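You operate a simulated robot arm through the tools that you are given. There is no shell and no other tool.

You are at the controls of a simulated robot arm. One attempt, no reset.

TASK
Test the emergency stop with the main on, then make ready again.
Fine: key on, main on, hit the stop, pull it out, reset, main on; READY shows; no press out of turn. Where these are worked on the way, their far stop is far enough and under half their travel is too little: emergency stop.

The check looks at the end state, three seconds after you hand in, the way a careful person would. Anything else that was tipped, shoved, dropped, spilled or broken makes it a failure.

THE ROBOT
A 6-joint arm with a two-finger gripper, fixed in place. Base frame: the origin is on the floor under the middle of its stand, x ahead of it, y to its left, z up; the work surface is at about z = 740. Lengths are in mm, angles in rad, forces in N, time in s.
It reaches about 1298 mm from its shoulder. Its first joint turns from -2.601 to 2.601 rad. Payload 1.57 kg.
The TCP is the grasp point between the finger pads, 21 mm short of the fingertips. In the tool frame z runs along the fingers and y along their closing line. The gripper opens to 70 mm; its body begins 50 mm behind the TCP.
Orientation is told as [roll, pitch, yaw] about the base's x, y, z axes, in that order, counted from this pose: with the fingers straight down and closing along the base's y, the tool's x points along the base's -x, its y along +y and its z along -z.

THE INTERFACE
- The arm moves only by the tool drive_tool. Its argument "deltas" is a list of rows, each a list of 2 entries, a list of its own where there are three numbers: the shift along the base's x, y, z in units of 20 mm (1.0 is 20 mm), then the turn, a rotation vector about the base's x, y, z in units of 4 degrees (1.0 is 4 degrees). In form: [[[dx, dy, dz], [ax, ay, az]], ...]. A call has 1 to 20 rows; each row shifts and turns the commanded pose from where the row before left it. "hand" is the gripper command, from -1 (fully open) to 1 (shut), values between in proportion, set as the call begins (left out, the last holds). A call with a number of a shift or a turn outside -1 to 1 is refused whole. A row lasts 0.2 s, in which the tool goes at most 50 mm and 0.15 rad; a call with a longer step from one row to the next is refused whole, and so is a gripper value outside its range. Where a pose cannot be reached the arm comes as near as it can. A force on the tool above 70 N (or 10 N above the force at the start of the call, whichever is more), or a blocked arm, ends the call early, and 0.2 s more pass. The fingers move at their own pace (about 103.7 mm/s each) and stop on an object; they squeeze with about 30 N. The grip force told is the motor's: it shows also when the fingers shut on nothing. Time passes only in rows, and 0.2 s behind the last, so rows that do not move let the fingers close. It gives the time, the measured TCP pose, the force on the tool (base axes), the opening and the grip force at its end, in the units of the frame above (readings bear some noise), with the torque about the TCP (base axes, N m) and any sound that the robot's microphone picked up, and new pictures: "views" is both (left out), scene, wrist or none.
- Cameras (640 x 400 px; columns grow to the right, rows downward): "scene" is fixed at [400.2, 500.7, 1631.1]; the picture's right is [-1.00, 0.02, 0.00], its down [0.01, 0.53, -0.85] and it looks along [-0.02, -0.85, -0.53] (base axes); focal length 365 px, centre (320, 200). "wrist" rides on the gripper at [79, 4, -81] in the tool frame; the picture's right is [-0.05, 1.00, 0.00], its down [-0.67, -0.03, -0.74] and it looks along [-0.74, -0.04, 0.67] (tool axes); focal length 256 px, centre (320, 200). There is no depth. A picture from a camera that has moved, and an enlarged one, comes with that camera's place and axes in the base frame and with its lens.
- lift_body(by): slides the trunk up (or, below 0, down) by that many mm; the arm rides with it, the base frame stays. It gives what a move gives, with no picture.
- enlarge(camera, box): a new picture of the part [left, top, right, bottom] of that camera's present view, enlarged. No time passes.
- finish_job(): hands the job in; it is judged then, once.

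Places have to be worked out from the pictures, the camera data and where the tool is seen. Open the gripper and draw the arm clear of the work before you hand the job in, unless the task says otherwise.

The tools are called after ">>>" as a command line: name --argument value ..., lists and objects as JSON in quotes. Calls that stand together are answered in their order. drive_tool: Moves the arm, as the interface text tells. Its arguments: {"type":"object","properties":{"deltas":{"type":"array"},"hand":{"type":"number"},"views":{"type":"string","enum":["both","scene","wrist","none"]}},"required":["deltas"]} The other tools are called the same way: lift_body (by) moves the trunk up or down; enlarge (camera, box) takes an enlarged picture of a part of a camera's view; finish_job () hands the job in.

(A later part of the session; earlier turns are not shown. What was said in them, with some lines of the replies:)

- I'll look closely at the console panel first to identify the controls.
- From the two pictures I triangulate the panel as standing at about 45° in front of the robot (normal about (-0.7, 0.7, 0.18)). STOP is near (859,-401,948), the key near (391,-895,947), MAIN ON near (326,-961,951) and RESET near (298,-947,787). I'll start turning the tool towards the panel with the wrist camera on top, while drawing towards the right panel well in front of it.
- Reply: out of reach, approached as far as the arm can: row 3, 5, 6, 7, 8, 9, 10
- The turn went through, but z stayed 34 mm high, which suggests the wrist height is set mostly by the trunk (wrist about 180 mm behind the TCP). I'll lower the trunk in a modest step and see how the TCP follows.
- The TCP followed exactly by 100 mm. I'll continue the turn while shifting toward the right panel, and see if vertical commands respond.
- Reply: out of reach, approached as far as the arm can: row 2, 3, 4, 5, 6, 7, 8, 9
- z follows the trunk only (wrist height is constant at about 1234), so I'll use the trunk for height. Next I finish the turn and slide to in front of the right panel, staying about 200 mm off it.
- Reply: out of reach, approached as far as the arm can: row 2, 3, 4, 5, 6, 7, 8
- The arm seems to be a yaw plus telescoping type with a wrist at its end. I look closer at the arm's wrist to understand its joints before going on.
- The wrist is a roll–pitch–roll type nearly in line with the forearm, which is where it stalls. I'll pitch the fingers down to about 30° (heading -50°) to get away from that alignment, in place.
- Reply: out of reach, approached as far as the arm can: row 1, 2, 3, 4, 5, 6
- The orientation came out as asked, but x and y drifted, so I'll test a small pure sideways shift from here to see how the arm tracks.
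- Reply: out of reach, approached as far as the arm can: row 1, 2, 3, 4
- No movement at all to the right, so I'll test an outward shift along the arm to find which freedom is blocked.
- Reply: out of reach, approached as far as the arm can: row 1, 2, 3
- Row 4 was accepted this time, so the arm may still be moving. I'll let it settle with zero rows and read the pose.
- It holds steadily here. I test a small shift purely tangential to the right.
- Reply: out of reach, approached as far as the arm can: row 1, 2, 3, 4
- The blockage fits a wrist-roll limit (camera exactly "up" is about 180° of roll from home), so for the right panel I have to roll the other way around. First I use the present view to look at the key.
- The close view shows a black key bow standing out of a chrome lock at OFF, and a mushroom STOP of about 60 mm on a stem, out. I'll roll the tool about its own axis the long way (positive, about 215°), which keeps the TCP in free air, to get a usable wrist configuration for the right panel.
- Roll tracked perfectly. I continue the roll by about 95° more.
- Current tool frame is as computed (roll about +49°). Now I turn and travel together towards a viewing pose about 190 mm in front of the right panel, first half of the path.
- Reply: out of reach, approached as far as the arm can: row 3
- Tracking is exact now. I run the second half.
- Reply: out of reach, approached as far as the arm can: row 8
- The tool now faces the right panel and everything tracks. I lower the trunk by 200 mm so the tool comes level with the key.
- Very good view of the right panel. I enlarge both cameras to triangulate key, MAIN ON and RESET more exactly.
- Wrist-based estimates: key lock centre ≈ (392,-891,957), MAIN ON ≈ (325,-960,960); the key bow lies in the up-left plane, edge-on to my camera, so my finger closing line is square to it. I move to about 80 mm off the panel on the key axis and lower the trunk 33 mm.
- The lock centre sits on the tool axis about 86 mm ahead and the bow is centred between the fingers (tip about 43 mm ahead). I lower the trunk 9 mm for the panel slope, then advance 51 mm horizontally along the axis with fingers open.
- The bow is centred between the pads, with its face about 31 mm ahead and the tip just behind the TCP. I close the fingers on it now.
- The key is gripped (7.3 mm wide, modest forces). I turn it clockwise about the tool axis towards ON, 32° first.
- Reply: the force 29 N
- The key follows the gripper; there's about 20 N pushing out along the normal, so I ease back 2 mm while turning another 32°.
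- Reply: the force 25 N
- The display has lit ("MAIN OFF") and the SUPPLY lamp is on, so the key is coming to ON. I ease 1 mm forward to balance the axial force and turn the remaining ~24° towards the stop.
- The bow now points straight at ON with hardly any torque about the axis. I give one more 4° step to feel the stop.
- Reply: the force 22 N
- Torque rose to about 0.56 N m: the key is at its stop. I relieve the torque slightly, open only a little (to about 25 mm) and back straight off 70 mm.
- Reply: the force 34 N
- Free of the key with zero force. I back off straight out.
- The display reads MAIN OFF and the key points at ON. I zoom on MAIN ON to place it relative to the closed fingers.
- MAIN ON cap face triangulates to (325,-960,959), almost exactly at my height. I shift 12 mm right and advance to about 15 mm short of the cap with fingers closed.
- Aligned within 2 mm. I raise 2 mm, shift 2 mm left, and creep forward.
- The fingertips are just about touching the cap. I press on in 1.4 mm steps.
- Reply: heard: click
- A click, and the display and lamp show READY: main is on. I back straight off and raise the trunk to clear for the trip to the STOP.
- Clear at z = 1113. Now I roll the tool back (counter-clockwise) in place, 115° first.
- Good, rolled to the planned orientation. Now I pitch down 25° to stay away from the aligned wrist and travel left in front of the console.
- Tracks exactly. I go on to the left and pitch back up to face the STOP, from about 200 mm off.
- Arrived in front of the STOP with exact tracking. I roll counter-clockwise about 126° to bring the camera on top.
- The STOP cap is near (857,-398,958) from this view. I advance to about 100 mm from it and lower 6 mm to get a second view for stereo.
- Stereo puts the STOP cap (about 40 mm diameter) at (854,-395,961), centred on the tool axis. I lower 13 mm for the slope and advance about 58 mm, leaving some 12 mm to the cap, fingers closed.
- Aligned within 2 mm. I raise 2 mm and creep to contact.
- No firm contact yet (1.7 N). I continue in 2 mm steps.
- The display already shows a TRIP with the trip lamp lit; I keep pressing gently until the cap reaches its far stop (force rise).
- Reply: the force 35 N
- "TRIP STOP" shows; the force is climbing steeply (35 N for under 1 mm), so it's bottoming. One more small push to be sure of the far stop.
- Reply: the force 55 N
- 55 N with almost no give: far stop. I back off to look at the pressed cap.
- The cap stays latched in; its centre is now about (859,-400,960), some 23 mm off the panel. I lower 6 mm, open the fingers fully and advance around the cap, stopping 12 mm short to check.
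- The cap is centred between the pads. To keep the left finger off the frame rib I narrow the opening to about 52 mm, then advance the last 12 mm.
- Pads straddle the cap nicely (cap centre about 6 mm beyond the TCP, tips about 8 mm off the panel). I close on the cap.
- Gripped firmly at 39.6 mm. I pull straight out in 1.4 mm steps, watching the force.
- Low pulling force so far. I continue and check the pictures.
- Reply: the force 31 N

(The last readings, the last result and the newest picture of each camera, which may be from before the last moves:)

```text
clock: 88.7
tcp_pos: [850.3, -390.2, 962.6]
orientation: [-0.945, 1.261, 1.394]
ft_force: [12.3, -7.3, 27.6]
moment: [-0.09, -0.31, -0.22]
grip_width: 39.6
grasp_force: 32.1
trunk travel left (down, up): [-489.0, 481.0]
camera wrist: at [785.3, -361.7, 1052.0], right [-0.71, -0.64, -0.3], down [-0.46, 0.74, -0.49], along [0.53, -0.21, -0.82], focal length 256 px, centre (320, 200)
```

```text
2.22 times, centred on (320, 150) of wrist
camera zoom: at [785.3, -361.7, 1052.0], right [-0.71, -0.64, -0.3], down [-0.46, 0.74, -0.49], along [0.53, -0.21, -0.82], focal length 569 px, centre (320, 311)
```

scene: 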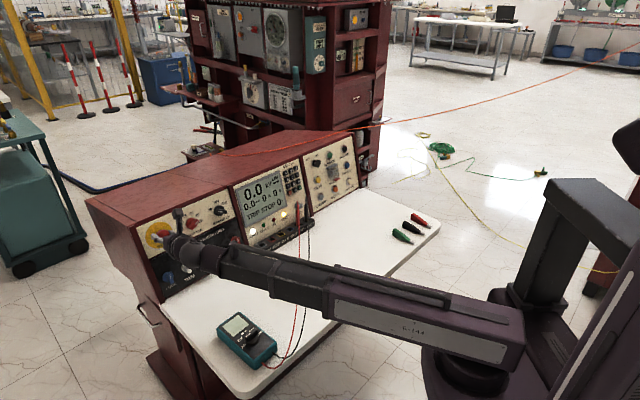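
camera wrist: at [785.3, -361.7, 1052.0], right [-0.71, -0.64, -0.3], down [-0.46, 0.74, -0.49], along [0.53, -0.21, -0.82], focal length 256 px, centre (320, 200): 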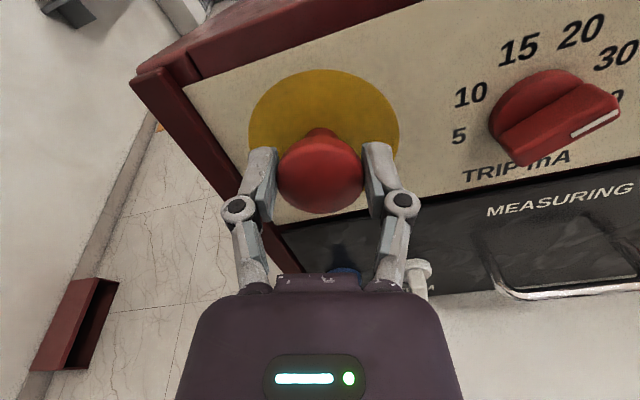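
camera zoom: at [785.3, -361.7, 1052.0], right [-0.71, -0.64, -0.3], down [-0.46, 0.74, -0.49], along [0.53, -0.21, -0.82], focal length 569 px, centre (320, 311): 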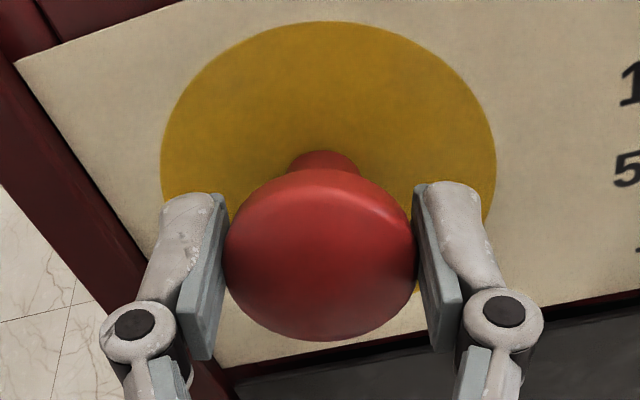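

The cap is coming out with the gripper (stem visible); the force is mostly upward because the axis rises as it comes out. I raise 1.5 mm to relieve that and pull a little further.

>>> lift_body --by 1.5

>>> drive_tool --deltas '[[[-0.05, 0.05, 0], [0, 0, 0]], [[-0.05, 0.05, 0], [0, 0, 0]]]' --views "wrist"

>>> enlarge --camera "wrist" --box '[200, 60, 440, 240]'

```text
clock: 89.2
tcp_pos: [849.2, -390.8, 961.7]
orientation: [-0.939, 1.26, 1.394]
ft_force: [10.8, -3.7, 16.5]
moment: [-0.13, -0.15, -0.2]
grip_width: 39.6
grasp_force: 32.0
trunk travel left (down, up): [-491.0, 479.0]
```

```text
clock: 89.8
tcp_pos: [848.3, -389.3, 961.3]
orientation: [-0.936, 1.258, 1.4]
ft_force: [25.3, -14.5, 21.4]
moment: [-0.16, -0.28, -0.26]
grip_width: 39.8
grasp_force: 31.7
trunk travel left (down, up): [-491.0, 479.0]
camera wrist: at [784.6, -360.4, 1051.5], right [-0.71, -0.64, -0.3], down [-0.46, 0.74, -0.49], along [0.53, -0.21, -0.82], focal length 256 px, centre (320, 200)
```

wrist: 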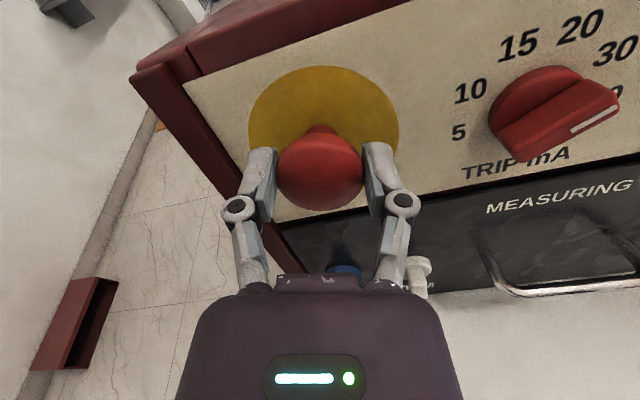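

```text
2.22 times, centred on (320, 150) of wrist
camera zoom: at [784.6, -360.4, 1051.5], right [-0.71, -0.64, -0.3], down [-0.46, 0.74, -0.49], along [0.53, -0.21, -0.82], focal length 569 px, centre (320, 311)
```

zoom: 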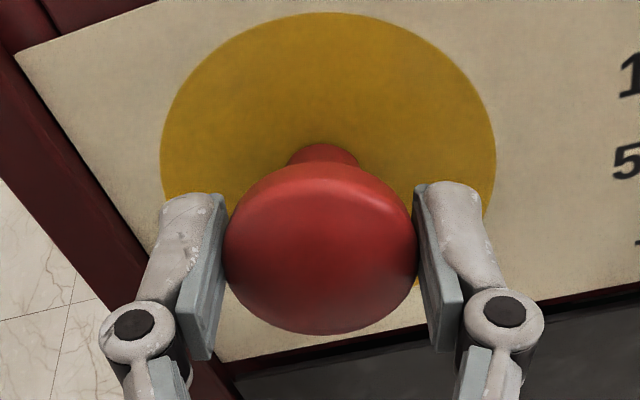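

Pulled about 9 mm with axial force now up to ~24 N, which matches the out stop. I release by opening and look.

>>> drive_tool --deltas '[[[0, 0, 0], [0, 0, 0]], [[0, 0, 0], [0, 0, 0]]]' --hand -0.5 --views "wrist"

>>> enlarge --camera "wrist" --box '[200, 60, 440, 240]'

```text
clock: 90.5
tcp_pos: [846.2, -388.8, 962.8]
orientation: [-0.936, 1.261, 1.398]
ft_force: [-0.3, -0.2, 0.0]
moment: [-0.02, 0.0, -0.01]
grip_width: 52.3
grasp_force: 0.0
trunk travel left (down, up): [-491.0, 479.0]
camera wrist: at [782.9, -359.5, 1051.6], right [-0.71, -0.64, -0.3], down [-0.46, 0.74, -0.49], along [0.53, -0.21, -0.82], focal length 256 px, centre (320, 200)
```

wrist: 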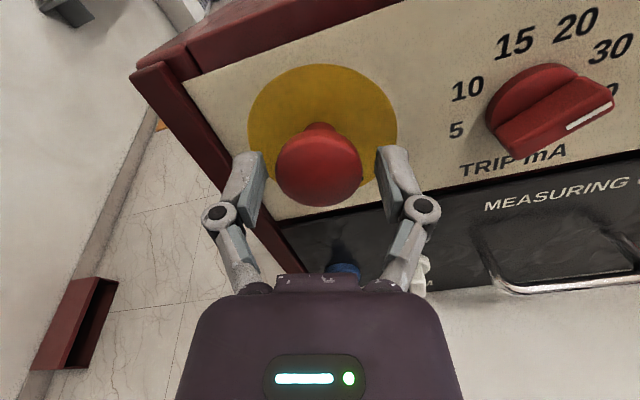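

```text
2.22 times, centred on (320, 150) of wrist
camera zoom: at [782.9, -359.5, 1051.6], right [-0.71, -0.64, -0.3], down [-0.46, 0.74, -0.49], along [0.53, -0.21, -0.82], focal length 569 px, centre (320, 311)
```

zoom: 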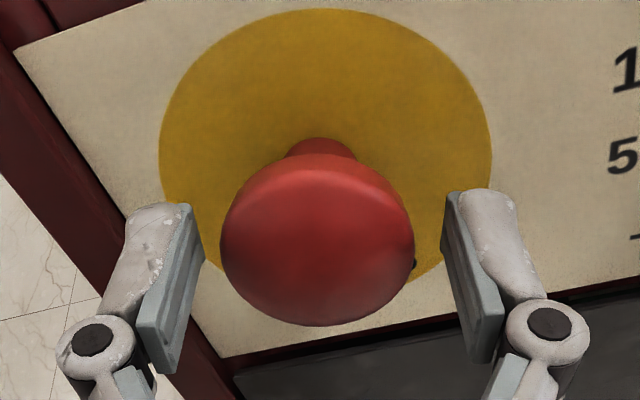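

The cap is out with its stem visible. I retreat to the same spot as my pre-press picture to compare.

>>> drive_tool --deltas '[[[-0.5, 0.5, 0], [0, 0, 0]], [[-0.5, 0.5, 0], [0, 0, 0]], [[-0.5, 0.5, 0], [0, 0, 0]], [[-0.5, 0.5, 0], [0, 0, 0]], [[-0.5, 0.5, 0], [0, 0, 0]], [[-0.49, 0.51, 0], [0, 0, 0]]]' --views "none"

>>> lift_body --by 14

>>> drive_tool --deltas '[[[0, 0, 0], [0, 0, 0]], [[0, 0, 0], [0, 0, 0]]]' --hand 1 --views "both"

>>> enlarge --camera "wrist" --box '[220, 0, 420, 160]'

>>> enlarge --camera "scene" --box '[230, 160, 320, 240]'

```text
clock: 91.8
tcp_pos: [786.5, -328.3, 961.6]
orientation: [-0.936, 1.257, 1.398]
ft_force: [0.2, 0.3, -0.4]
moment: [0.0, -0.03, 0.02]
grip_width: 52.8
grasp_force: 0.2
trunk travel left (down, up): [-491.0, 479.0]
```

```text
clock: 92.5
tcp_pos: [787.4, -329.2, 976.3]
orientation: [-0.936, 1.258, 1.4]
ft_force: [0.0, 0.1, 0.3]
moment: [0.01, -0.02, 0.03]
grip_width: 52.3
grasp_force: 0.0
trunk travel left (down, up): [-505.0, 465.0]
```

```text
clock: 93.1
tcp_pos: [788.0, -328.3, 975.0]
orientation: [-0.935, 1.259, 1.399]
ft_force: [0.4, -0.4, -0.2]
moment: [0.0, -0.01, 0.02]
grip_width: 0.0
grasp_force: 28.7
trunk travel left (down, up): [-505.0, 465.0]
camera wrist: at [723.5, -299.7, 1065.7], right [-0.71, -0.64, -0.3], down [-0.46, 0.74, -0.49], along [0.53, -0.21, -0.82], focal length 256 px, centre (320, 200)
```

scene: 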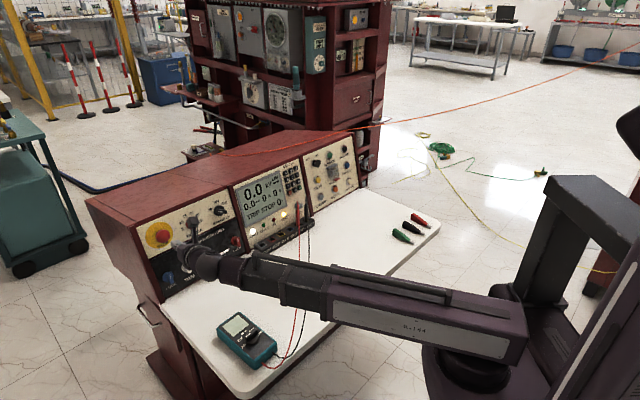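
wrist: 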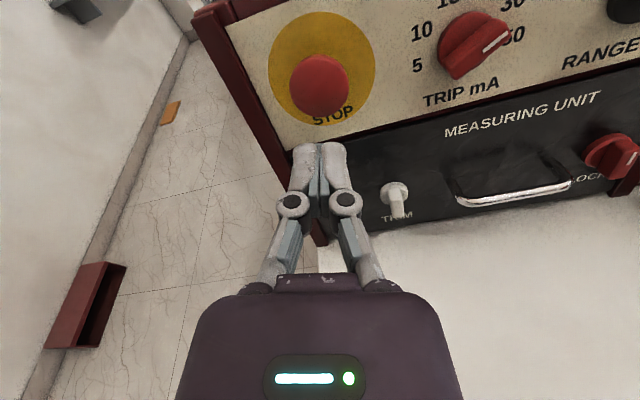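

```text
2.50 times, centred on (320, 80) of wrist
camera zoom: at [723.5, -299.7, 1065.7], right [-0.71, -0.64, -0.3], down [-0.46, 0.74, -0.49], along [0.53, -0.21, -0.82], focal length 640 px, centre (320, 500)
```

zoom: 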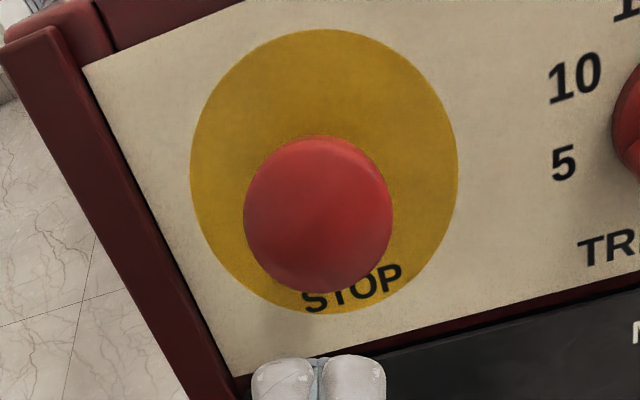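

```text
5.00 times, centred on (275, 200) of scene
camera zoom: at [400.2, 500.7, 1631.1], right [-1.0, 0.02, 0.0], down [0.01, 0.53, -0.85], along [-0.02, -0.85, -0.53], focal length 1827 px, centre (545, 200)
```

zoom: 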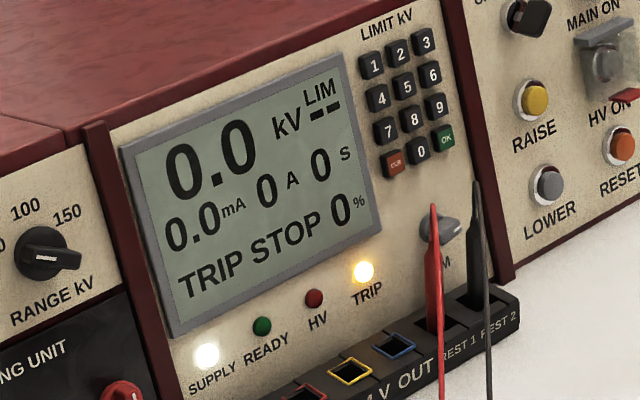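

Cap-to-disc offset is identical to before pressing, so the stop is fully out again; the unit still shows TRIP STOP, awaiting reset. I retreat, raise the trunk, and roll back the way I came.

>>> drive_tool --deltas '[[[-0.65, 0.63, 0], [0, 0, 0]], [[-0.65, 0.63, 0], [0, 0, 0]], [[-0.65, 0.63, 0], [0, 0, 0]], [[-0.65, 0.63, 0], [0, 0, 0]], [[-0.65, 0.63, 0], [0, 0, 0]]]' --views "none"

>>> lift_body --by 139

>>> drive_tool --deltas '[[[0, 0, 0], [1, -0.996, -0.259]], [[0, 0, 0], [1, -0.996, -0.259]], [[0, 0, 0], [1, -0.996, -0.259]], [[0, 0, 0], [1, -0.996, -0.259]], [[0, 0, 0], [1, -0.996, -0.259]], [[0, 0, 0], [1, -0.996, -0.259]], [[0, 0, 0], [1, -0.996, -0.259]], [[0, 0, 0], [1, -0.996, -0.259]], [[0, 0, 0], [1, -0.996, -0.259]], [[0, 0, 0], [1, -0.996, -0.259]], [[0, 0, 0], [1, -0.996, -0.259]], [[0, 0, 0], [1, -0.996, -0.259]], [[0, 0, 0], [1, -0.996, -0.259]], [[0, 0, 0], [1, -0.996, -0.259]], [[0, 0, 0], [1, -0.996, -0.259]], [[0, 0, 0], [1, -0.996, -0.259]], [[0, 0, 0], [1, -0.996, -0.259]], [[0, 0, 0], [1, -0.996, -0.259]], [[0, 0, 0], [1, -0.996, -0.259]], [[0, 0, 0], [1, -0.996, -0.259]]]' --views "scene"

```text
clock: 94.3
tcp_pos: [721.8, -265.5, 977.4]
orientation: [-0.938, 1.262, 1.397]
ft_force: [-0.2, 1.5, -0.1]
moment: [-0.01, 0.0, -0.03]
grip_width: 0.1
grasp_force: 28.6
trunk travel left (down, up): [-505.0, 465.0]
```

```text
clock: 95.9
tcp_pos: [722.2, -264.9, 1114.2]
orientation: [-0.937, 1.258, 1.397]
ft_force: [0.1, -0.2, -0.2]
moment: [0.0, 0.02, 0.0]
grip_width: 0.0
grasp_force: 28.8
trunk travel left (down, up): [-644.0, 326.0]
```

```text
clock: 100.1
tcp_pos: [722.3, -264.5, 1113.7]
orientation: [-1.335, -0.676, 0.64]
ft_force: [0.2, -0.3, 0.4]
moment: [0.03, -0.02, 0.01]
grip_width: 0.2
grasp_force: 28.5
trunk travel left (down, up): [-644.0, 326.0]
```

scene: 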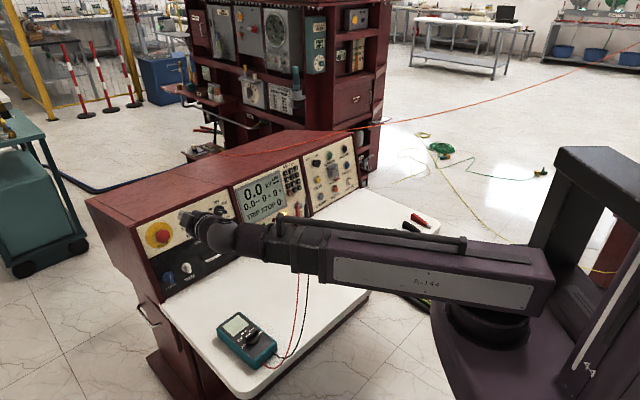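

I reverse the travel: last roll step, pitch down, and translate right.

>>> drive_tool --deltas '[[[0, 0, 0], [1, -0.996, -0.259]], [[-0.7, -0.97, -0.73], [0.88, 0.88, 0]], [[-0.7, -0.97, -0.73], [0.88, 0.88, 0]], [[-0.7, -0.97, -0.73], [0.88, 0.88, 0]], [[-0.7, -0.97, -0.73], [0.88, 0.88, 0]], [[-0.7, -0.97, -0.73], [0.88, 0.88, 0]], [[-0.7, -0.97, 0], [0, 0, 0]], [[-0.7, -0.97, 0], [0, 0, 0]], [[-0.7, -0.97, 0], [0, 0, 0]], [[-0.7, -0.97, 0], [0, 0, 0]], [[-0.7, -0.97, 0], [0, 0, 0]], [[-0.7, -0.97, 0], [0, 0, 0]], [[-0.7, -0.97, 0], [0, 0, 0]], [[-0.7, -0.97, 0], [0, 0, 0]], [[-0.7, -0.97, 0], [0, 0, 0]], [[-0.7, -0.97, 0], [0, 0, 0]], [[-0.7, -0.97, 0], [0, 0, 0]]]' --views "none"

>>> drive_tool --deltas '[[[-0.86, -0.94, 0], [0, 0, 0]], [[-0.86, -0.94, 0], [0, 0, 0]], [[-0.86, -0.94, 0], [0, 0, 0]], [[-0.86, -0.94, 0], [0, 0, 0]], [[-0.86, -0.94, 0], [0, 0, 0]], [[-0.86, -0.94, 0], [0, 0, 0]], [[-0.86, -0.94, 0], [0, 0, 0]], [[-0.86, -0.94, 0], [0, 0, 0]], [[-0.86, -0.94, 0], [0, 0, 0]], [[-0.86, -0.94, 0], [0, 0, 0]], [[-0.86, -0.94, 0], [0, 0, 0]], [[-0.86, -0.94, 0], [0, 0, 0]], [[-0.65, -0.55, 0.73], [-0.88, -0.88, 0]], [[-0.65, -0.55, 0.73], [-0.88, -0.88, 0]], [[-0.65, -0.55, 0.73], [-0.88, -0.88, 0]], [[-0.65, -0.55, 0.73], [-0.88, -0.88, 0]], [[-0.65, -0.55, 0.73], [-0.88, -0.88, 0]]]' --views "scene"

```text
clock: 103.7
tcp_pos: [497.5, -575.7, 1041.6]
orientation: [-0.781, -0.616, 0.261]
ft_force: [0.0, 0.7, 0.4]
moment: [-0.02, 0.04, -0.04]
grip_width: 0.1
grasp_force: 28.3
out of reach, approached as far as the arm can: row 4, 12
trunk travel left (down, up): [-644.0, 326.0]
```

```text
clock: 107.3
tcp_pos: [227.2, -856.2, 1115.2]
orientation: [-1.316, -0.771, 0.609]
ft_force: [0.3, 0.4, 0.5]
moment: [0.0, 0.03, 0.03]
grip_width: 0.0
grasp_force: 28.7
trunk travel left (down, up): [-644.0, 326.0]
```

scene: 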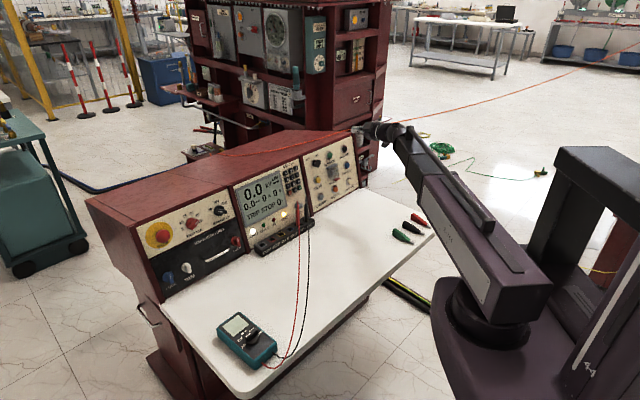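

Back in front of the right panel. I roll forward again (+230°) to bring the camera on top.

>>> drive_tool --deltas '[[[0, 0, 0], [1, -0.996, -0.259]], [[0, 0, 0], [1, -0.996, -0.259]], [[0, 0, 0], [1, -0.996, -0.259]], [[0, 0, 0], [1, -0.996, -0.259]], [[0, 0, 0], [1, -0.996, -0.259]], [[0, 0, 0], [1, -0.996, -0.259]], [[0, 0, 0], [1, -0.996, -0.259]], [[0, 0, 0], [1, -0.996, -0.259]], [[0, 0, 0], [1, -0.996, -0.259]], [[0, 0, 0], [1, -0.996, -0.259]], [[0, 0, 0], [1, -0.996, -0.259]], [[0, 0, 0], [1, -0.996, -0.259]], [[0, 0, 0], [1, -0.996, -0.259]], [[0, 0, 0], [1, -0.996, -0.259]], [[0, 0, 0], [1, -0.996, -0.259]], [[0, 0, 0], [1, -0.996, -0.259]], [[0, 0, 0], [1, -0.996, -0.259]], [[0, 0, 0], [1, -0.996, -0.259]], [[0, 0, 0], [1, -0.996, -0.259]], [[0, 0, 0], [1, -0.996, -0.259]]]' --views "none"

>>> drive_tool --deltas '[[[0, 0, 0], [1, -0.996, -0.259]], [[0, 0, 0], [1, -0.996, -0.259]], [[0, 0, 0], [1, -0.996, -0.259]], [[0, 0, 0], [1, -0.996, -0.259]], [[0, 0, 0], [1, -0.996, -0.259]], [[0, 0, 0], [1, -0.996, -0.259]], [[0, 0, 0], [1, -0.996, -0.259]], [[0, 0, 0], [1, -0.996, -0.259]], [[0, 0, 0], [1, -0.996, -0.259]], [[0, 0, 0], [1, -0.996, -0.259]], [[0, 0, 0], [1, -0.996, -0.259]], [[0, 0, 0], [1, -0.996, -0.259]], [[0, 0, 0], [1, -0.996, -0.259]], [[0, 0, 0], [1, -0.996, -0.259]], [[0, 0, 0], [1, -0.996, -0.259]], [[0, 0, 0], [1, -0.996, -0.259]], [[0, 0, 0], [1, -0.996, -0.259]], [[0, 0, 0], [1, -0.996, -0.259]], [[0, 0, 0], [1, -0.996, -0.259]]]' --views "wrist"

```text
clock: 111.5
tcp_pos: [227.0, -857.9, 1115.3]
orientation: [1.377, -0.345, -2.286]
ft_force: [-0.6, 0.6, 0.3]
moment: [-0.02, -0.02, -0.01]
grip_width: 0.0
grasp_force: 28.6
trunk travel left (down, up): [-644.0, 326.0]
```

```text
clock: 115.5
tcp_pos: [226.9, -856.2, 1115.4]
orientation: [0.095, 1.389, 2.456]
ft_force: [0.7, 0.5, 0.4]
moment: [-0.02, 0.0, -0.02]
grip_width: 0.0
grasp_force: 28.5
trunk travel left (down, up): [-644.0, 326.0]
camera wrist: at [178.8, -813.3, 1208.4], right [-0.71, -0.7, -0.03], down [-0.59, 0.62, -0.52], along [0.39, -0.35, -0.85], focal length 256 px, centre (320, 200)
```

wrist: 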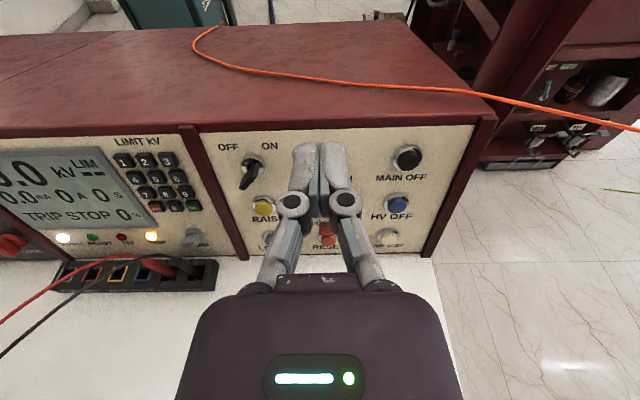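

Camera is on top, facing the panel; display still TRIP STOP. I pitch down 17.5° (to about 28°) for the low RESET button and lower the trunk, about 100 mm off the panel.

>>> drive_tool --deltas '[[[0, 0, -0.52], [0.62, 0.62, 0]], [[0, 0, -0.52], [0.62, 0.62, 0]], [[0, 0, -0.52], [0.62, 0.62, 0]], [[0, 0, -0.52], [0.62, 0.62, 0]], [[0, 0, -0.52], [0.62, 0.62, 0]]]' --views "none"

>>> lift_body --by -200

>>> drive_tool --deltas '[[[0, 0, 0], [0, 0, 0]]]' --views "both"

>>> enlarge --camera "wrist" --box '[220, 40, 440, 200]'

```text
clock: 116.7
tcp_pos: [227.1, -857.5, 1061.0]
orientation: [0.038, 1.08, 2.401]
ft_force: [-0.6, 0.4, -0.3]
moment: [0.0, -0.01, -0.01]
grip_width: 0.2
grasp_force: 28.9
trunk travel left (down, up): [-644.0, 326.0]
```

```text
clock: 118.9
tcp_pos: [227.9, -857.1, 861.5]
orientation: [0.036, 1.084, 2.398]
ft_force: [-0.1, 0.3, 0.1]
moment: [0.01, -0.02, 0.03]
grip_width: 0.0
grasp_force: 29.1
trunk travel left (down, up): [-444.0, 526.0]
```

```text
clock: 119.3
tcp_pos: [227.9, -856.8, 862.6]
orientation: [0.036, 1.084, 2.4]
ft_force: [-0.4, 0.5, -0.1]
moment: [0.01, -0.02, -0.05]
grip_width: 0.0
grasp_force: 28.8
trunk travel left (down, up): [-444.0, 526.0]
camera wrist: at [201.3, -835.2, 970.5], right [-0.72, -0.7, -0.03], down [-0.67, 0.7, -0.24], along [0.19, -0.15, -0.97], focal length 256 px, centre (320, 200)
```

scene: 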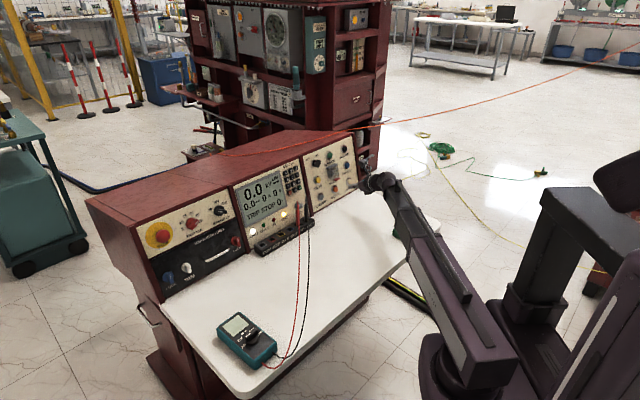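
wrist: 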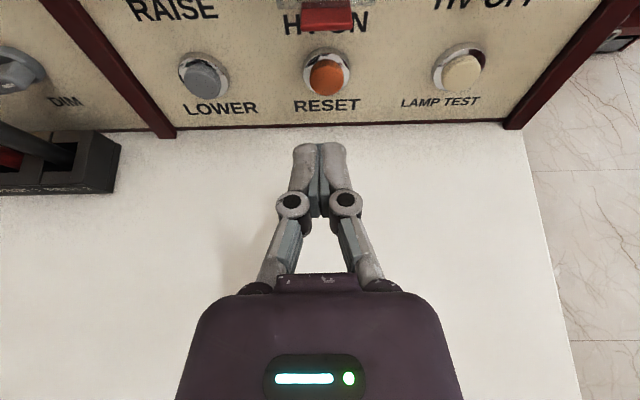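

```text
2.50 times, centred on (330, 120) of wrist
camera zoom: at [201.3, -835.2, 970.5], right [-0.72, -0.7, -0.03], down [-0.67, 0.7, -0.24], along [0.19, -0.15, -0.97], focal length 640 px, centre (295, 400)
```

zoom: 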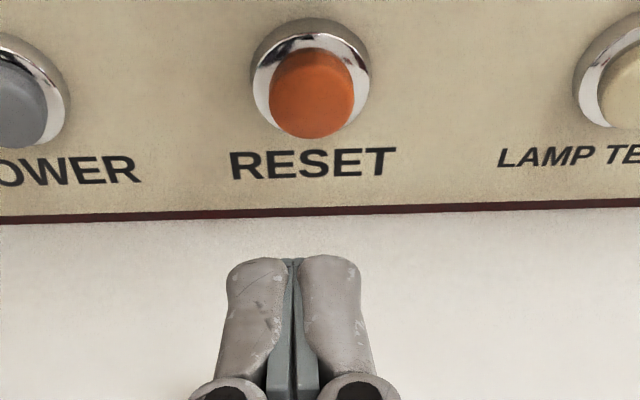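

RESET cap stereo gives (298,-934,803). I shift 5 mm right, lower the trunk 48 mm, then advance about 65 mm, leaving ~20 mm.

>>> lift_body --by -48

>>> drive_tool --deltas '[[[-0.18, -0.18, 0], [0, 0, 0]], [[0.46, -0.46, 0], [0, 0, 0]], [[0.46, -0.46, 0], [0, 0, 0]], [[0.46, -0.46, 0], [0, 0, 0]], [[0.46, -0.46, 0], [0, 0, 0]], [[0.46, -0.46, 0], [0, 0, 0]]]' --views "both"

>>> enlarge --camera "wrist" --box '[220, 60, 440, 220]'

```text
clock: 120.2
tcp_pos: [227.6, -857.8, 813.2]
orientation: [0.037, 1.084, 2.399]
ft_force: [-0.2, 1.0, 0.0]
moment: [-0.01, 0.02, -0.03]
grip_width: 0.1
grasp_force: 28.5
trunk travel left (down, up): [-396.0, 574.0]
```

```text
clock: 121.6
tcp_pos: [270.6, -907.7, 813.6]
orientation: [0.037, 1.084, 2.4]
ft_force: [0.6, 0.7, -0.7]
moment: [-0.01, 0.02, 0.0]
grip_width: 0.0
grasp_force: 28.6
trunk travel left (down, up): [-396.0, 574.0]
camera wrist: at [244.2, -885.5, 922.4], right [-0.72, -0.7, -0.03], down [-0.67, 0.7, -0.24], along [0.19, -0.15, -0.97], focal length 256 px, centre (320, 200)
```

scene: 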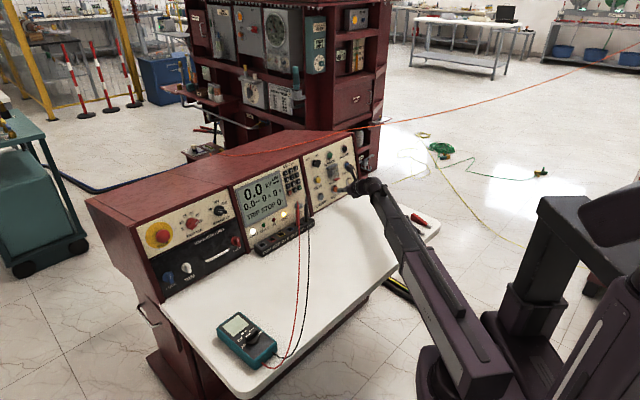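
wrist: 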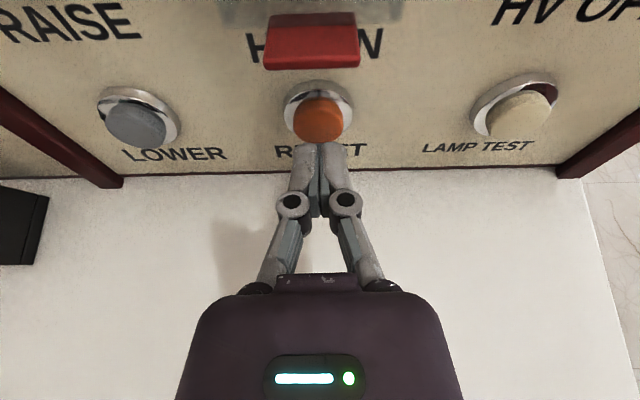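

```text
2.50 times, centred on (330, 140) of wrist
camera zoom: at [244.2, -885.5, 922.4], right [-0.72, -0.7, -0.03], down [-0.67, 0.7, -0.24], along [0.19, -0.15, -0.97], focal length 640 px, centre (295, 350)
```

zoom: 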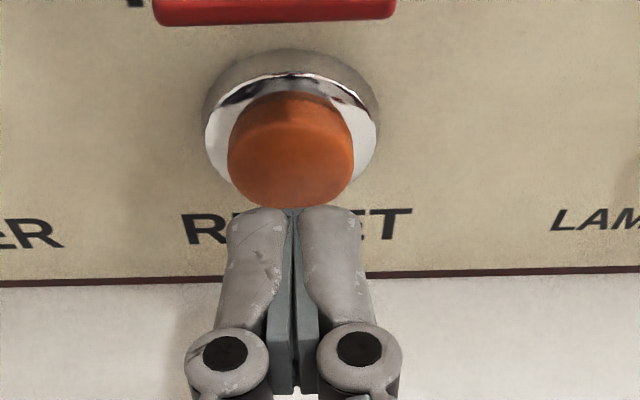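

Well aligned under the guard with clearance. I creep forward toward the cap.

>>> drive_tool --deltas '[[[0.12, -0.12, 0], [0, 0, 0]], [[0.12, -0.12, 0], [0, 0, 0]], [[0.12, -0.12, 0], [0, 0, 0]], [[0.07, -0.07, 0], [0, 0, 0]]]' --views "wrist"

>>> enlarge --camera "wrist" --box '[220, 60, 440, 220]'

```text
clock: 122.6
tcp_pos: [279.7, -916.4, 812.6]
orientation: [0.038, 1.085, 2.4]
ft_force: [-0.6, 0.8, 0.1]
moment: [0.02, 0.03, 0.01]
grip_width: 6.0
grasp_force: 28.0
trunk travel left (down, up): [-396.0, 574.0]
camera wrist: at [252.5, -893.8, 922.4], right [-0.72, -0.7, -0.03], down [-0.67, 0.7, -0.24], along [0.19, -0.15, -0.97], focal length 256 px, centre (320, 200)
```

wrist: 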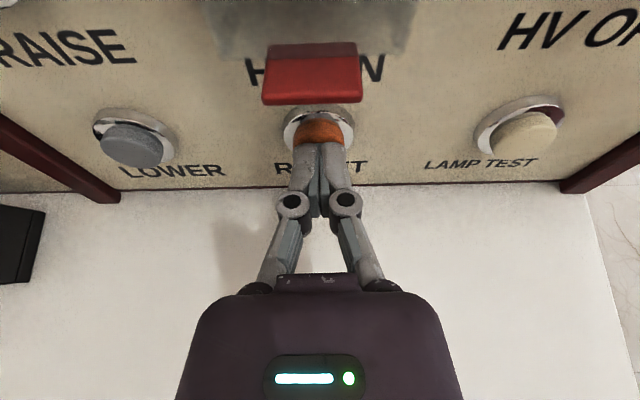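

```text
2.50 times, centred on (330, 140) of wrist
camera zoom: at [252.5, -893.8, 922.4], right [-0.72, -0.7, -0.03], down [-0.67, 0.7, -0.24], along [0.19, -0.15, -0.97], focal length 640 px, centre (295, 350)
```

zoom: 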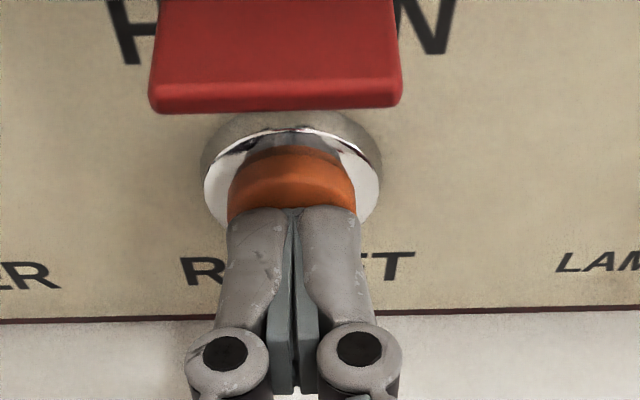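

The fingertips are at the cap (slight contact). I press on in 1.4 mm steps until it clicks.

>>> drive_tool --deltas '[[[0.05, -0.05, 0], [0, 0, 0]], [[0.05, -0.05, 0], [0, 0, 0]], [[0.05, -0.05, 0], [0, 0, 0]]]' --views "none"

>>> enlarge --camera "scene" --box '[230, 160, 320, 240]'

```text
clock: 123.4
tcp_pos: [282.6, -918.6, 813.4]
orientation: [0.036, 1.084, 2.4]
ft_force: [-1.7, 1.2, 0.6]
moment: [0.05, 0.0, 0.01]
grip_width: 6.2
grasp_force: 29.0
trunk travel left (down, up): [-396.0, 574.0]
heard: click
```

```text
5.00 times, centred on (275, 200) of scene
camera zoom: at [400.2, 500.7, 1631.1], right [-1.0, 0.02, 0.0], down [0.01, 0.53, -0.85], along [-0.02, -0.85, -0.53], focal length 1827 px, centre (545, 200)
```

zoom: 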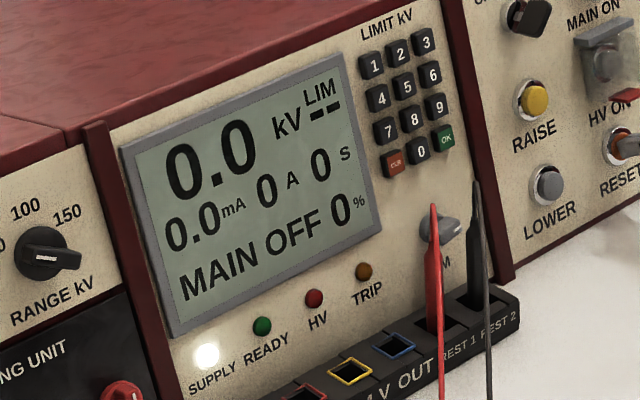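

Click: the display went from TRIP STOP to MAIN OFF, so reset took. I back straight off 85 mm, then raise and pitch back up for MAIN ON.

>>> drive_tool --deltas '[[[-0.3, 0.3, 0], [0, 0, 0]], [[-0.5, 0.5, 0], [0, 0, 0]], [[-0.55, 0.55, 0], [0, 0, 0]], [[-0.55, 0.55, 0], [0, 0, 0]], [[-0.55, 0.55, 0], [0, 0, 0]], [[-0.55, 0.55, 0], [0, 0, 0]]]' --hand 1 --views "none"

>>> lift_body --by 98

>>> drive_tool --deltas '[[[0, 0, 0.52], [-0.62, -0.62, 0]], [[0, 0, 0.52], [-0.62, -0.62, 0]], [[0, 0, 0.52], [-0.62, -0.62, 0]], [[0, 0, 0.52], [-0.62, -0.62, 0]], [[0, 0, 0.52], [-0.62, -0.62, 0]]]' --views "both"

>>> enlarge --camera "wrist" --box '[240, 0, 440, 150]'

```text
clock: 124.8
tcp_pos: [222.4, -857.1, 813.9]
orientation: [0.034, 1.085, 2.398]
ft_force: [0.0, 0.0, 1.0]
moment: [-0.03, 0.0, 0.0]
grip_width: 0.1
grasp_force: 28.5
trunk travel left (down, up): [-396.0, 574.0]
```

```text
clock: 126.1
tcp_pos: [222.3, -859.7, 911.1]
orientation: [0.037, 1.083, 2.401]
ft_force: [-0.2, 0.0, -0.9]
moment: [-0.02, 0.01, 0.02]
grip_width: 0.0
grasp_force: 28.8
trunk travel left (down, up): [-494.0, 476.0]
```

```text
clock: 127.3
tcp_pos: [221.6, -859.0, 965.2]
orientation: [0.109, 1.39, 2.468]
ft_force: [-0.2, 0.8, 0.3]
moment: [0.01, 0.0, 0.04]
grip_width: 0.1
grasp_force: 28.6
trunk travel left (down, up): [-494.0, 476.0]
camera wrist: at [173.9, -814.8, 1058.6], right [-0.71, -0.7, -0.03], down [-0.59, 0.62, -0.52], along [0.39, -0.35, -0.85], focal length 256 px, centre (320, 200)
```

scene: 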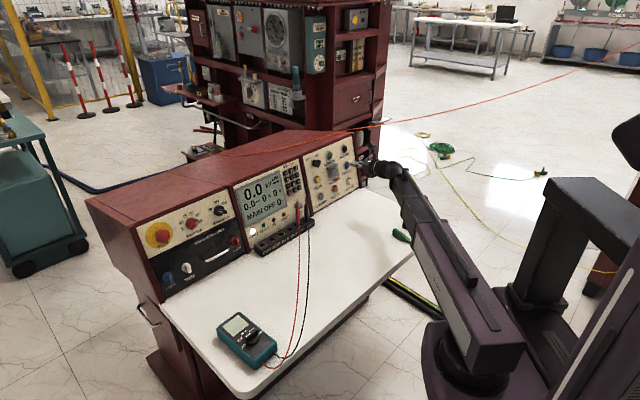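
wrist: 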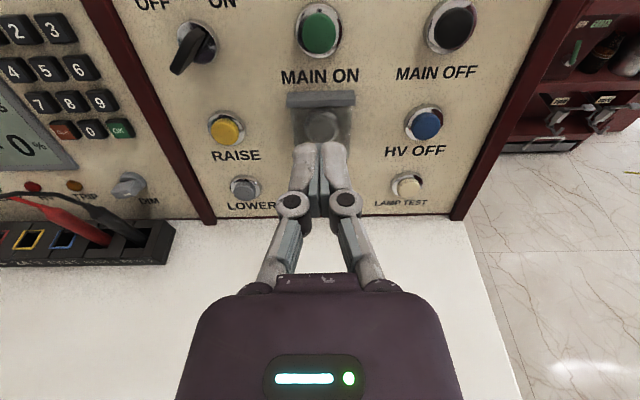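

```text
2.67 times, centred on (340, 75) of wrist
camera zoom: at [173.9, -814.8, 1058.6], right [-0.71, -0.7, -0.03], down [-0.59, 0.62, -0.52], along [0.39, -0.35, -0.85], focal length 683 px, centre (267, 533)
```

zoom: 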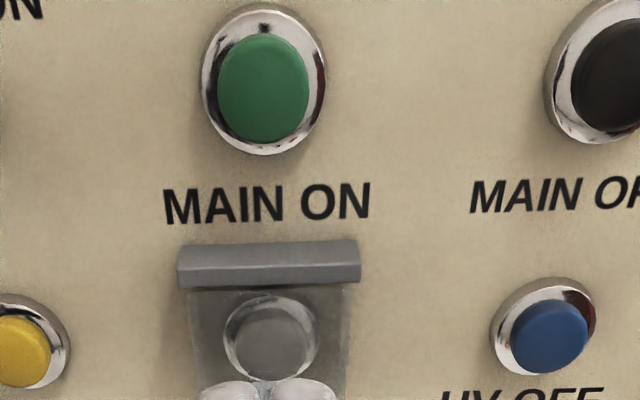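

MAIN ON is straight ahead. I advance to about 15 mm short of the cap.

>>> drive_tool --deltas '[[[0.48, -0.472, 0], [0, 0, 0]], [[0.48, -0.472, 0], [0, 0, 0]], [[0.48, -0.472, 0], [0, 0, 0]], [[0.48, -0.472, 0], [0, 0, 0]], [[0.48, -0.472, 0], [0, 0, 0]], [[0.48, -0.472, 0], [0, 0, 0]], [[0.48, -0.472, 0], [0, 0, 0]], [[0.48, -0.472, 0], [0, 0, 0]]]' --views "wrist"

>>> enlarge --camera "wrist" --box '[240, 60, 400, 180]'

```text
clock: 129.1
tcp_pos: [299.7, -935.1, 964.5]
orientation: [0.102, 1.385, 2.466]
ft_force: [0.7, -0.8, -0.3]
moment: [-0.02, 0.05, 0.02]
grip_width: 0.0
grasp_force: 29.3
trunk travel left (down, up): [-494.0, 476.0]
camera wrist: at [250.8, -891.5, 1058.2], right [-0.71, -0.7, -0.03], down [-0.59, 0.62, -0.52], along [0.39, -0.35, -0.85], focal length 256 px, centre (320, 200)
```

wrist: 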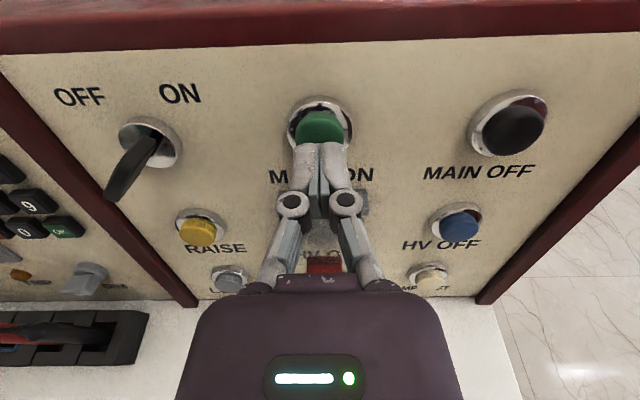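

```text
3.33 times, centred on (320, 120) of wrist
camera zoom: at [250.8, -891.5, 1058.2], right [-0.71, -0.7, -0.03], down [-0.59, 0.62, -0.52], along [0.39, -0.35, -0.85], focal length 853 px, centre (320, 467)
```

zoom: 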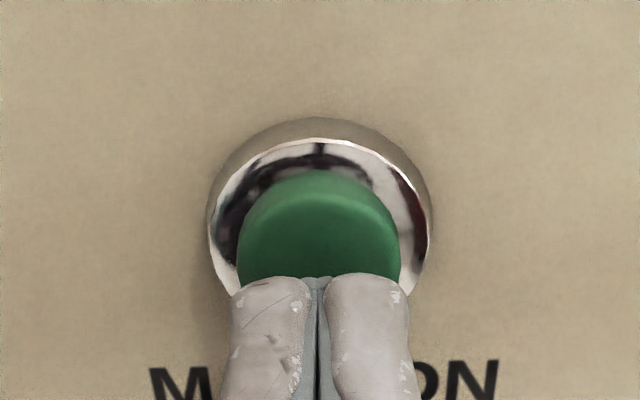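

Perfectly centred on MAIN ON. I creep up to contact and press until it clicks.

>>> drive_tool --deltas '[[[0.1, -0.1, 0], [0, 0, 0]], [[0.1, -0.1, 0], [0, 0, 0]], [[0.1, -0.1, 0], [0, 0, 0]], [[0.07, -0.07, 0], [0, 0, 0]]]' --views "none"

```text
clock: 130.1
tcp_pos: [305.0, -941.9, 964.3]
orientation: [0.107, 1.386, 2.465]
ft_force: [-0.5, 0.7, 0.4]
moment: [-0.02, -0.02, 0.0]
grip_width: 6.0
grasp_force: 28.3
trunk travel left (down, up): [-494.0, 476.0]
```

Light contact, no click yet. I continue in 1.4 mm steps.

>>> drive_tool --deltas '[[[0.05, -0.05, 0], [0, 0, 0]], [[0.05, -0.05, 0], [0, 0, 0]], [[0.05, -0.05, 0], [0, 0, 0]]]' --views "none"

>>> enlarge --camera "scene" --box '[230, 160, 320, 240]'

```text
clock: 130.9
tcp_pos: [308.0, -944.4, 965.4]
orientation: [0.108, 1.388, 2.465]
ft_force: [-2.5, 1.9, -0.4]
moment: [-0.01, 0.0, -0.01]
grip_width: 5.8
grasp_force: 29.2
trunk travel left (down, up): [-494.0, 476.0]
heard: click
```

```text
5.00 times, centred on (275, 200) of scene
camera zoom: at [400.2, 500.7, 1631.1], right [-1.0, 0.02, 0.0], down [0.01, 0.53, -0.85], along [-0.02, -0.85, -0.53], focal length 1827 px, centre (545, 200)
```

zoom: 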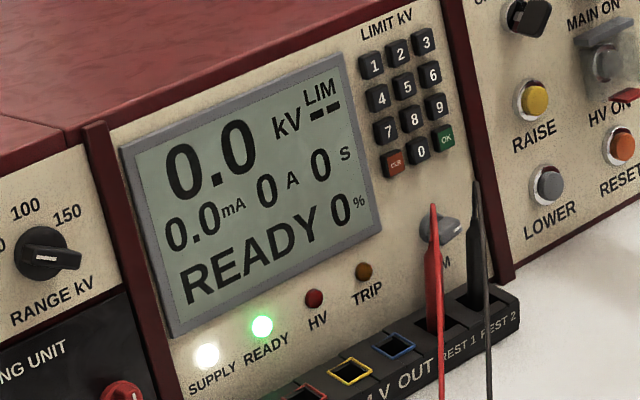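

READY shows again with its lamp lit. I back straight off, raise the trunk, open the gripper and draw the arm clear, then do a final check.

>>> drive_tool --deltas '[[[-0.3, 0.3, 0], [0, 0, 0]], [[-0.5, 0.5, 0], [0, 0, 0]], [[-0.6, 0.6, 0], [0, 0, 0]], [[-0.6, 0.6, 0], [0, 0, 0]], [[-0.6, 0.6, 0], [0, 0, 0]], [[-0.6, 0.6, 0], [0, 0, 0]], [[-0.6, 0.6, 0], [0, 0, 0]]]' --views "none"

>>> lift_body --by 170

>>> drive_tool --deltas '[[[-0.3, 0.3, 0], [0, 0, 0]], [[-0.3, 0.3, 0], [0, 0, 0]], [[-0.3, 0.3, 0], [0, 0, 0]], [[0, 0, 0], [0, 0, 0]]]' --hand -1 --views "both"

>>> enlarge --camera "scene" --box '[130, 140, 370, 300]'

```text
clock: 132.5
tcp_pos: [233.9, -867.2, 965.7]
orientation: [0.106, 1.387, 2.468]
ft_force: [0.9, 0.5, -0.2]
moment: [-0.02, -0.03, 0.01]
grip_width: 0.0
grasp_force: 28.9
trunk travel left (down, up): [-494.0, 476.0]
```

```text
clock: 134.4
tcp_pos: [233.1, -868.5, 1135.4]
orientation: [0.106, 1.388, 2.466]
ft_force: [0.3, 0.0, -1.1]
moment: [0.02, 0.01, -0.01]
grip_width: 0.0
grasp_force: 28.9
trunk travel left (down, up): [-664.0, 306.0]
```

```text
clock: 135.4
tcp_pos: [214.7, -850.1, 1135.1]
orientation: [0.106, 1.388, 2.468]
ft_force: [-0.4, -0.1, -1.3]
moment: [-0.01, -0.03, 0.01]
grip_width: 69.9
grasp_force: 0.0
trunk travel left (down, up): [-664.0, 306.0]
camera wrist: at [167.1, -806.3, 1228.5], right [-0.71, -0.7, -0.03], down [-0.59, 0.62, -0.52], along [0.39, -0.35, -0.85], focal length 256 px, centre (320, 200)
```

scene: 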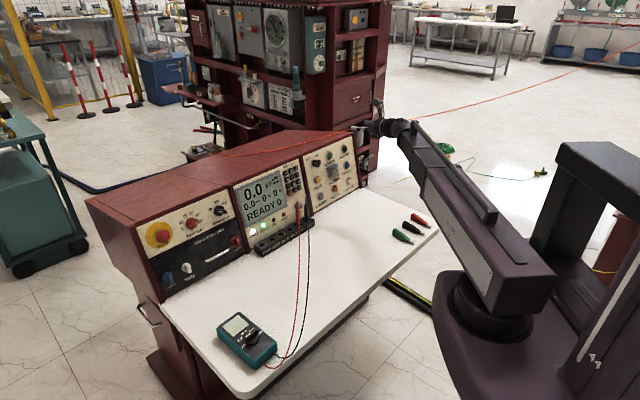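
wrist: 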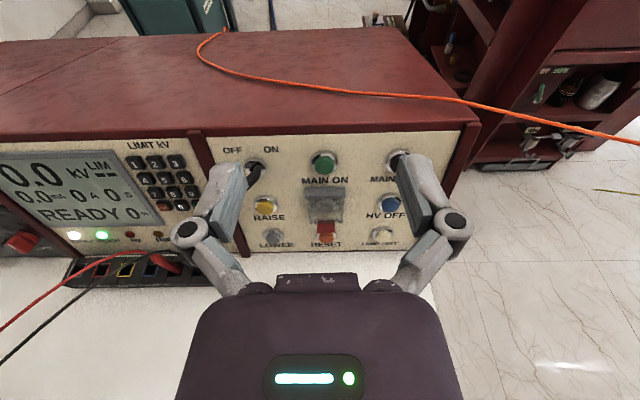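

```text
2.50 times, centred on (250, 220) of scene
camera zoom: at [400.2, 500.7, 1631.1], right [-1.0, 0.02, 0.0], down [0.01, 0.53, -0.85], along [-0.02, -0.85, -0.53], focal length 913 px, centre (495, 150)
```

zoom: 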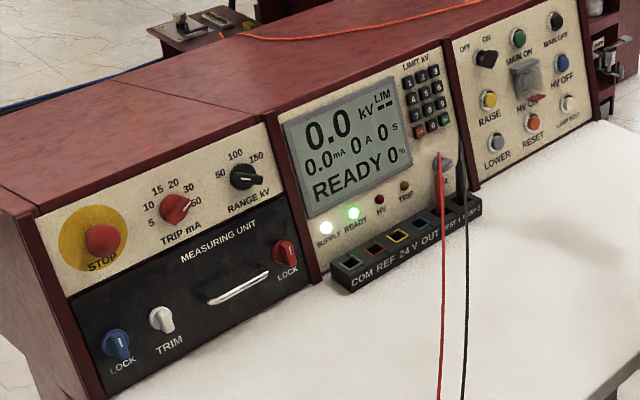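

READY is showing with its lamp lit, the key is at ON and the STOP is out. The multimeter, leads and clips look untouched. The gripper is open and the arm is clear above and in front of the panel, so I hand the job in.

>>> finish_job

```text
The job is handed in.
```

The emergency stop test is done and the unit is back at READY. I have handed the job in; no verdict has come back yet.

1. **Key on:** turned to its stop at ON; the display lit and showed MAIN OFF.
2. **Main on:** pressed once, with one click; READY showed.
3. **Stop hit:** pushed in until the force climbed to about 55 N with almost no give. The display showed TRIP STOP and the cap stayed latched in.
4. **Stop pulled out:** gripped and pulled. From the same spot, its position on the yellow disc matched the picture taken before pressing.
5. **Reset:** pressed once, with one click; the display went from TRIP STOP to MAIN OFF.
6. **Main on again:** pressed once, with one click; READY shows and its lamp is lit.

No other control was pressed. In the last pictures the multimeter, test leads and clips look undisturbed. The gripper is open and the arm is drawn clear of the panel.
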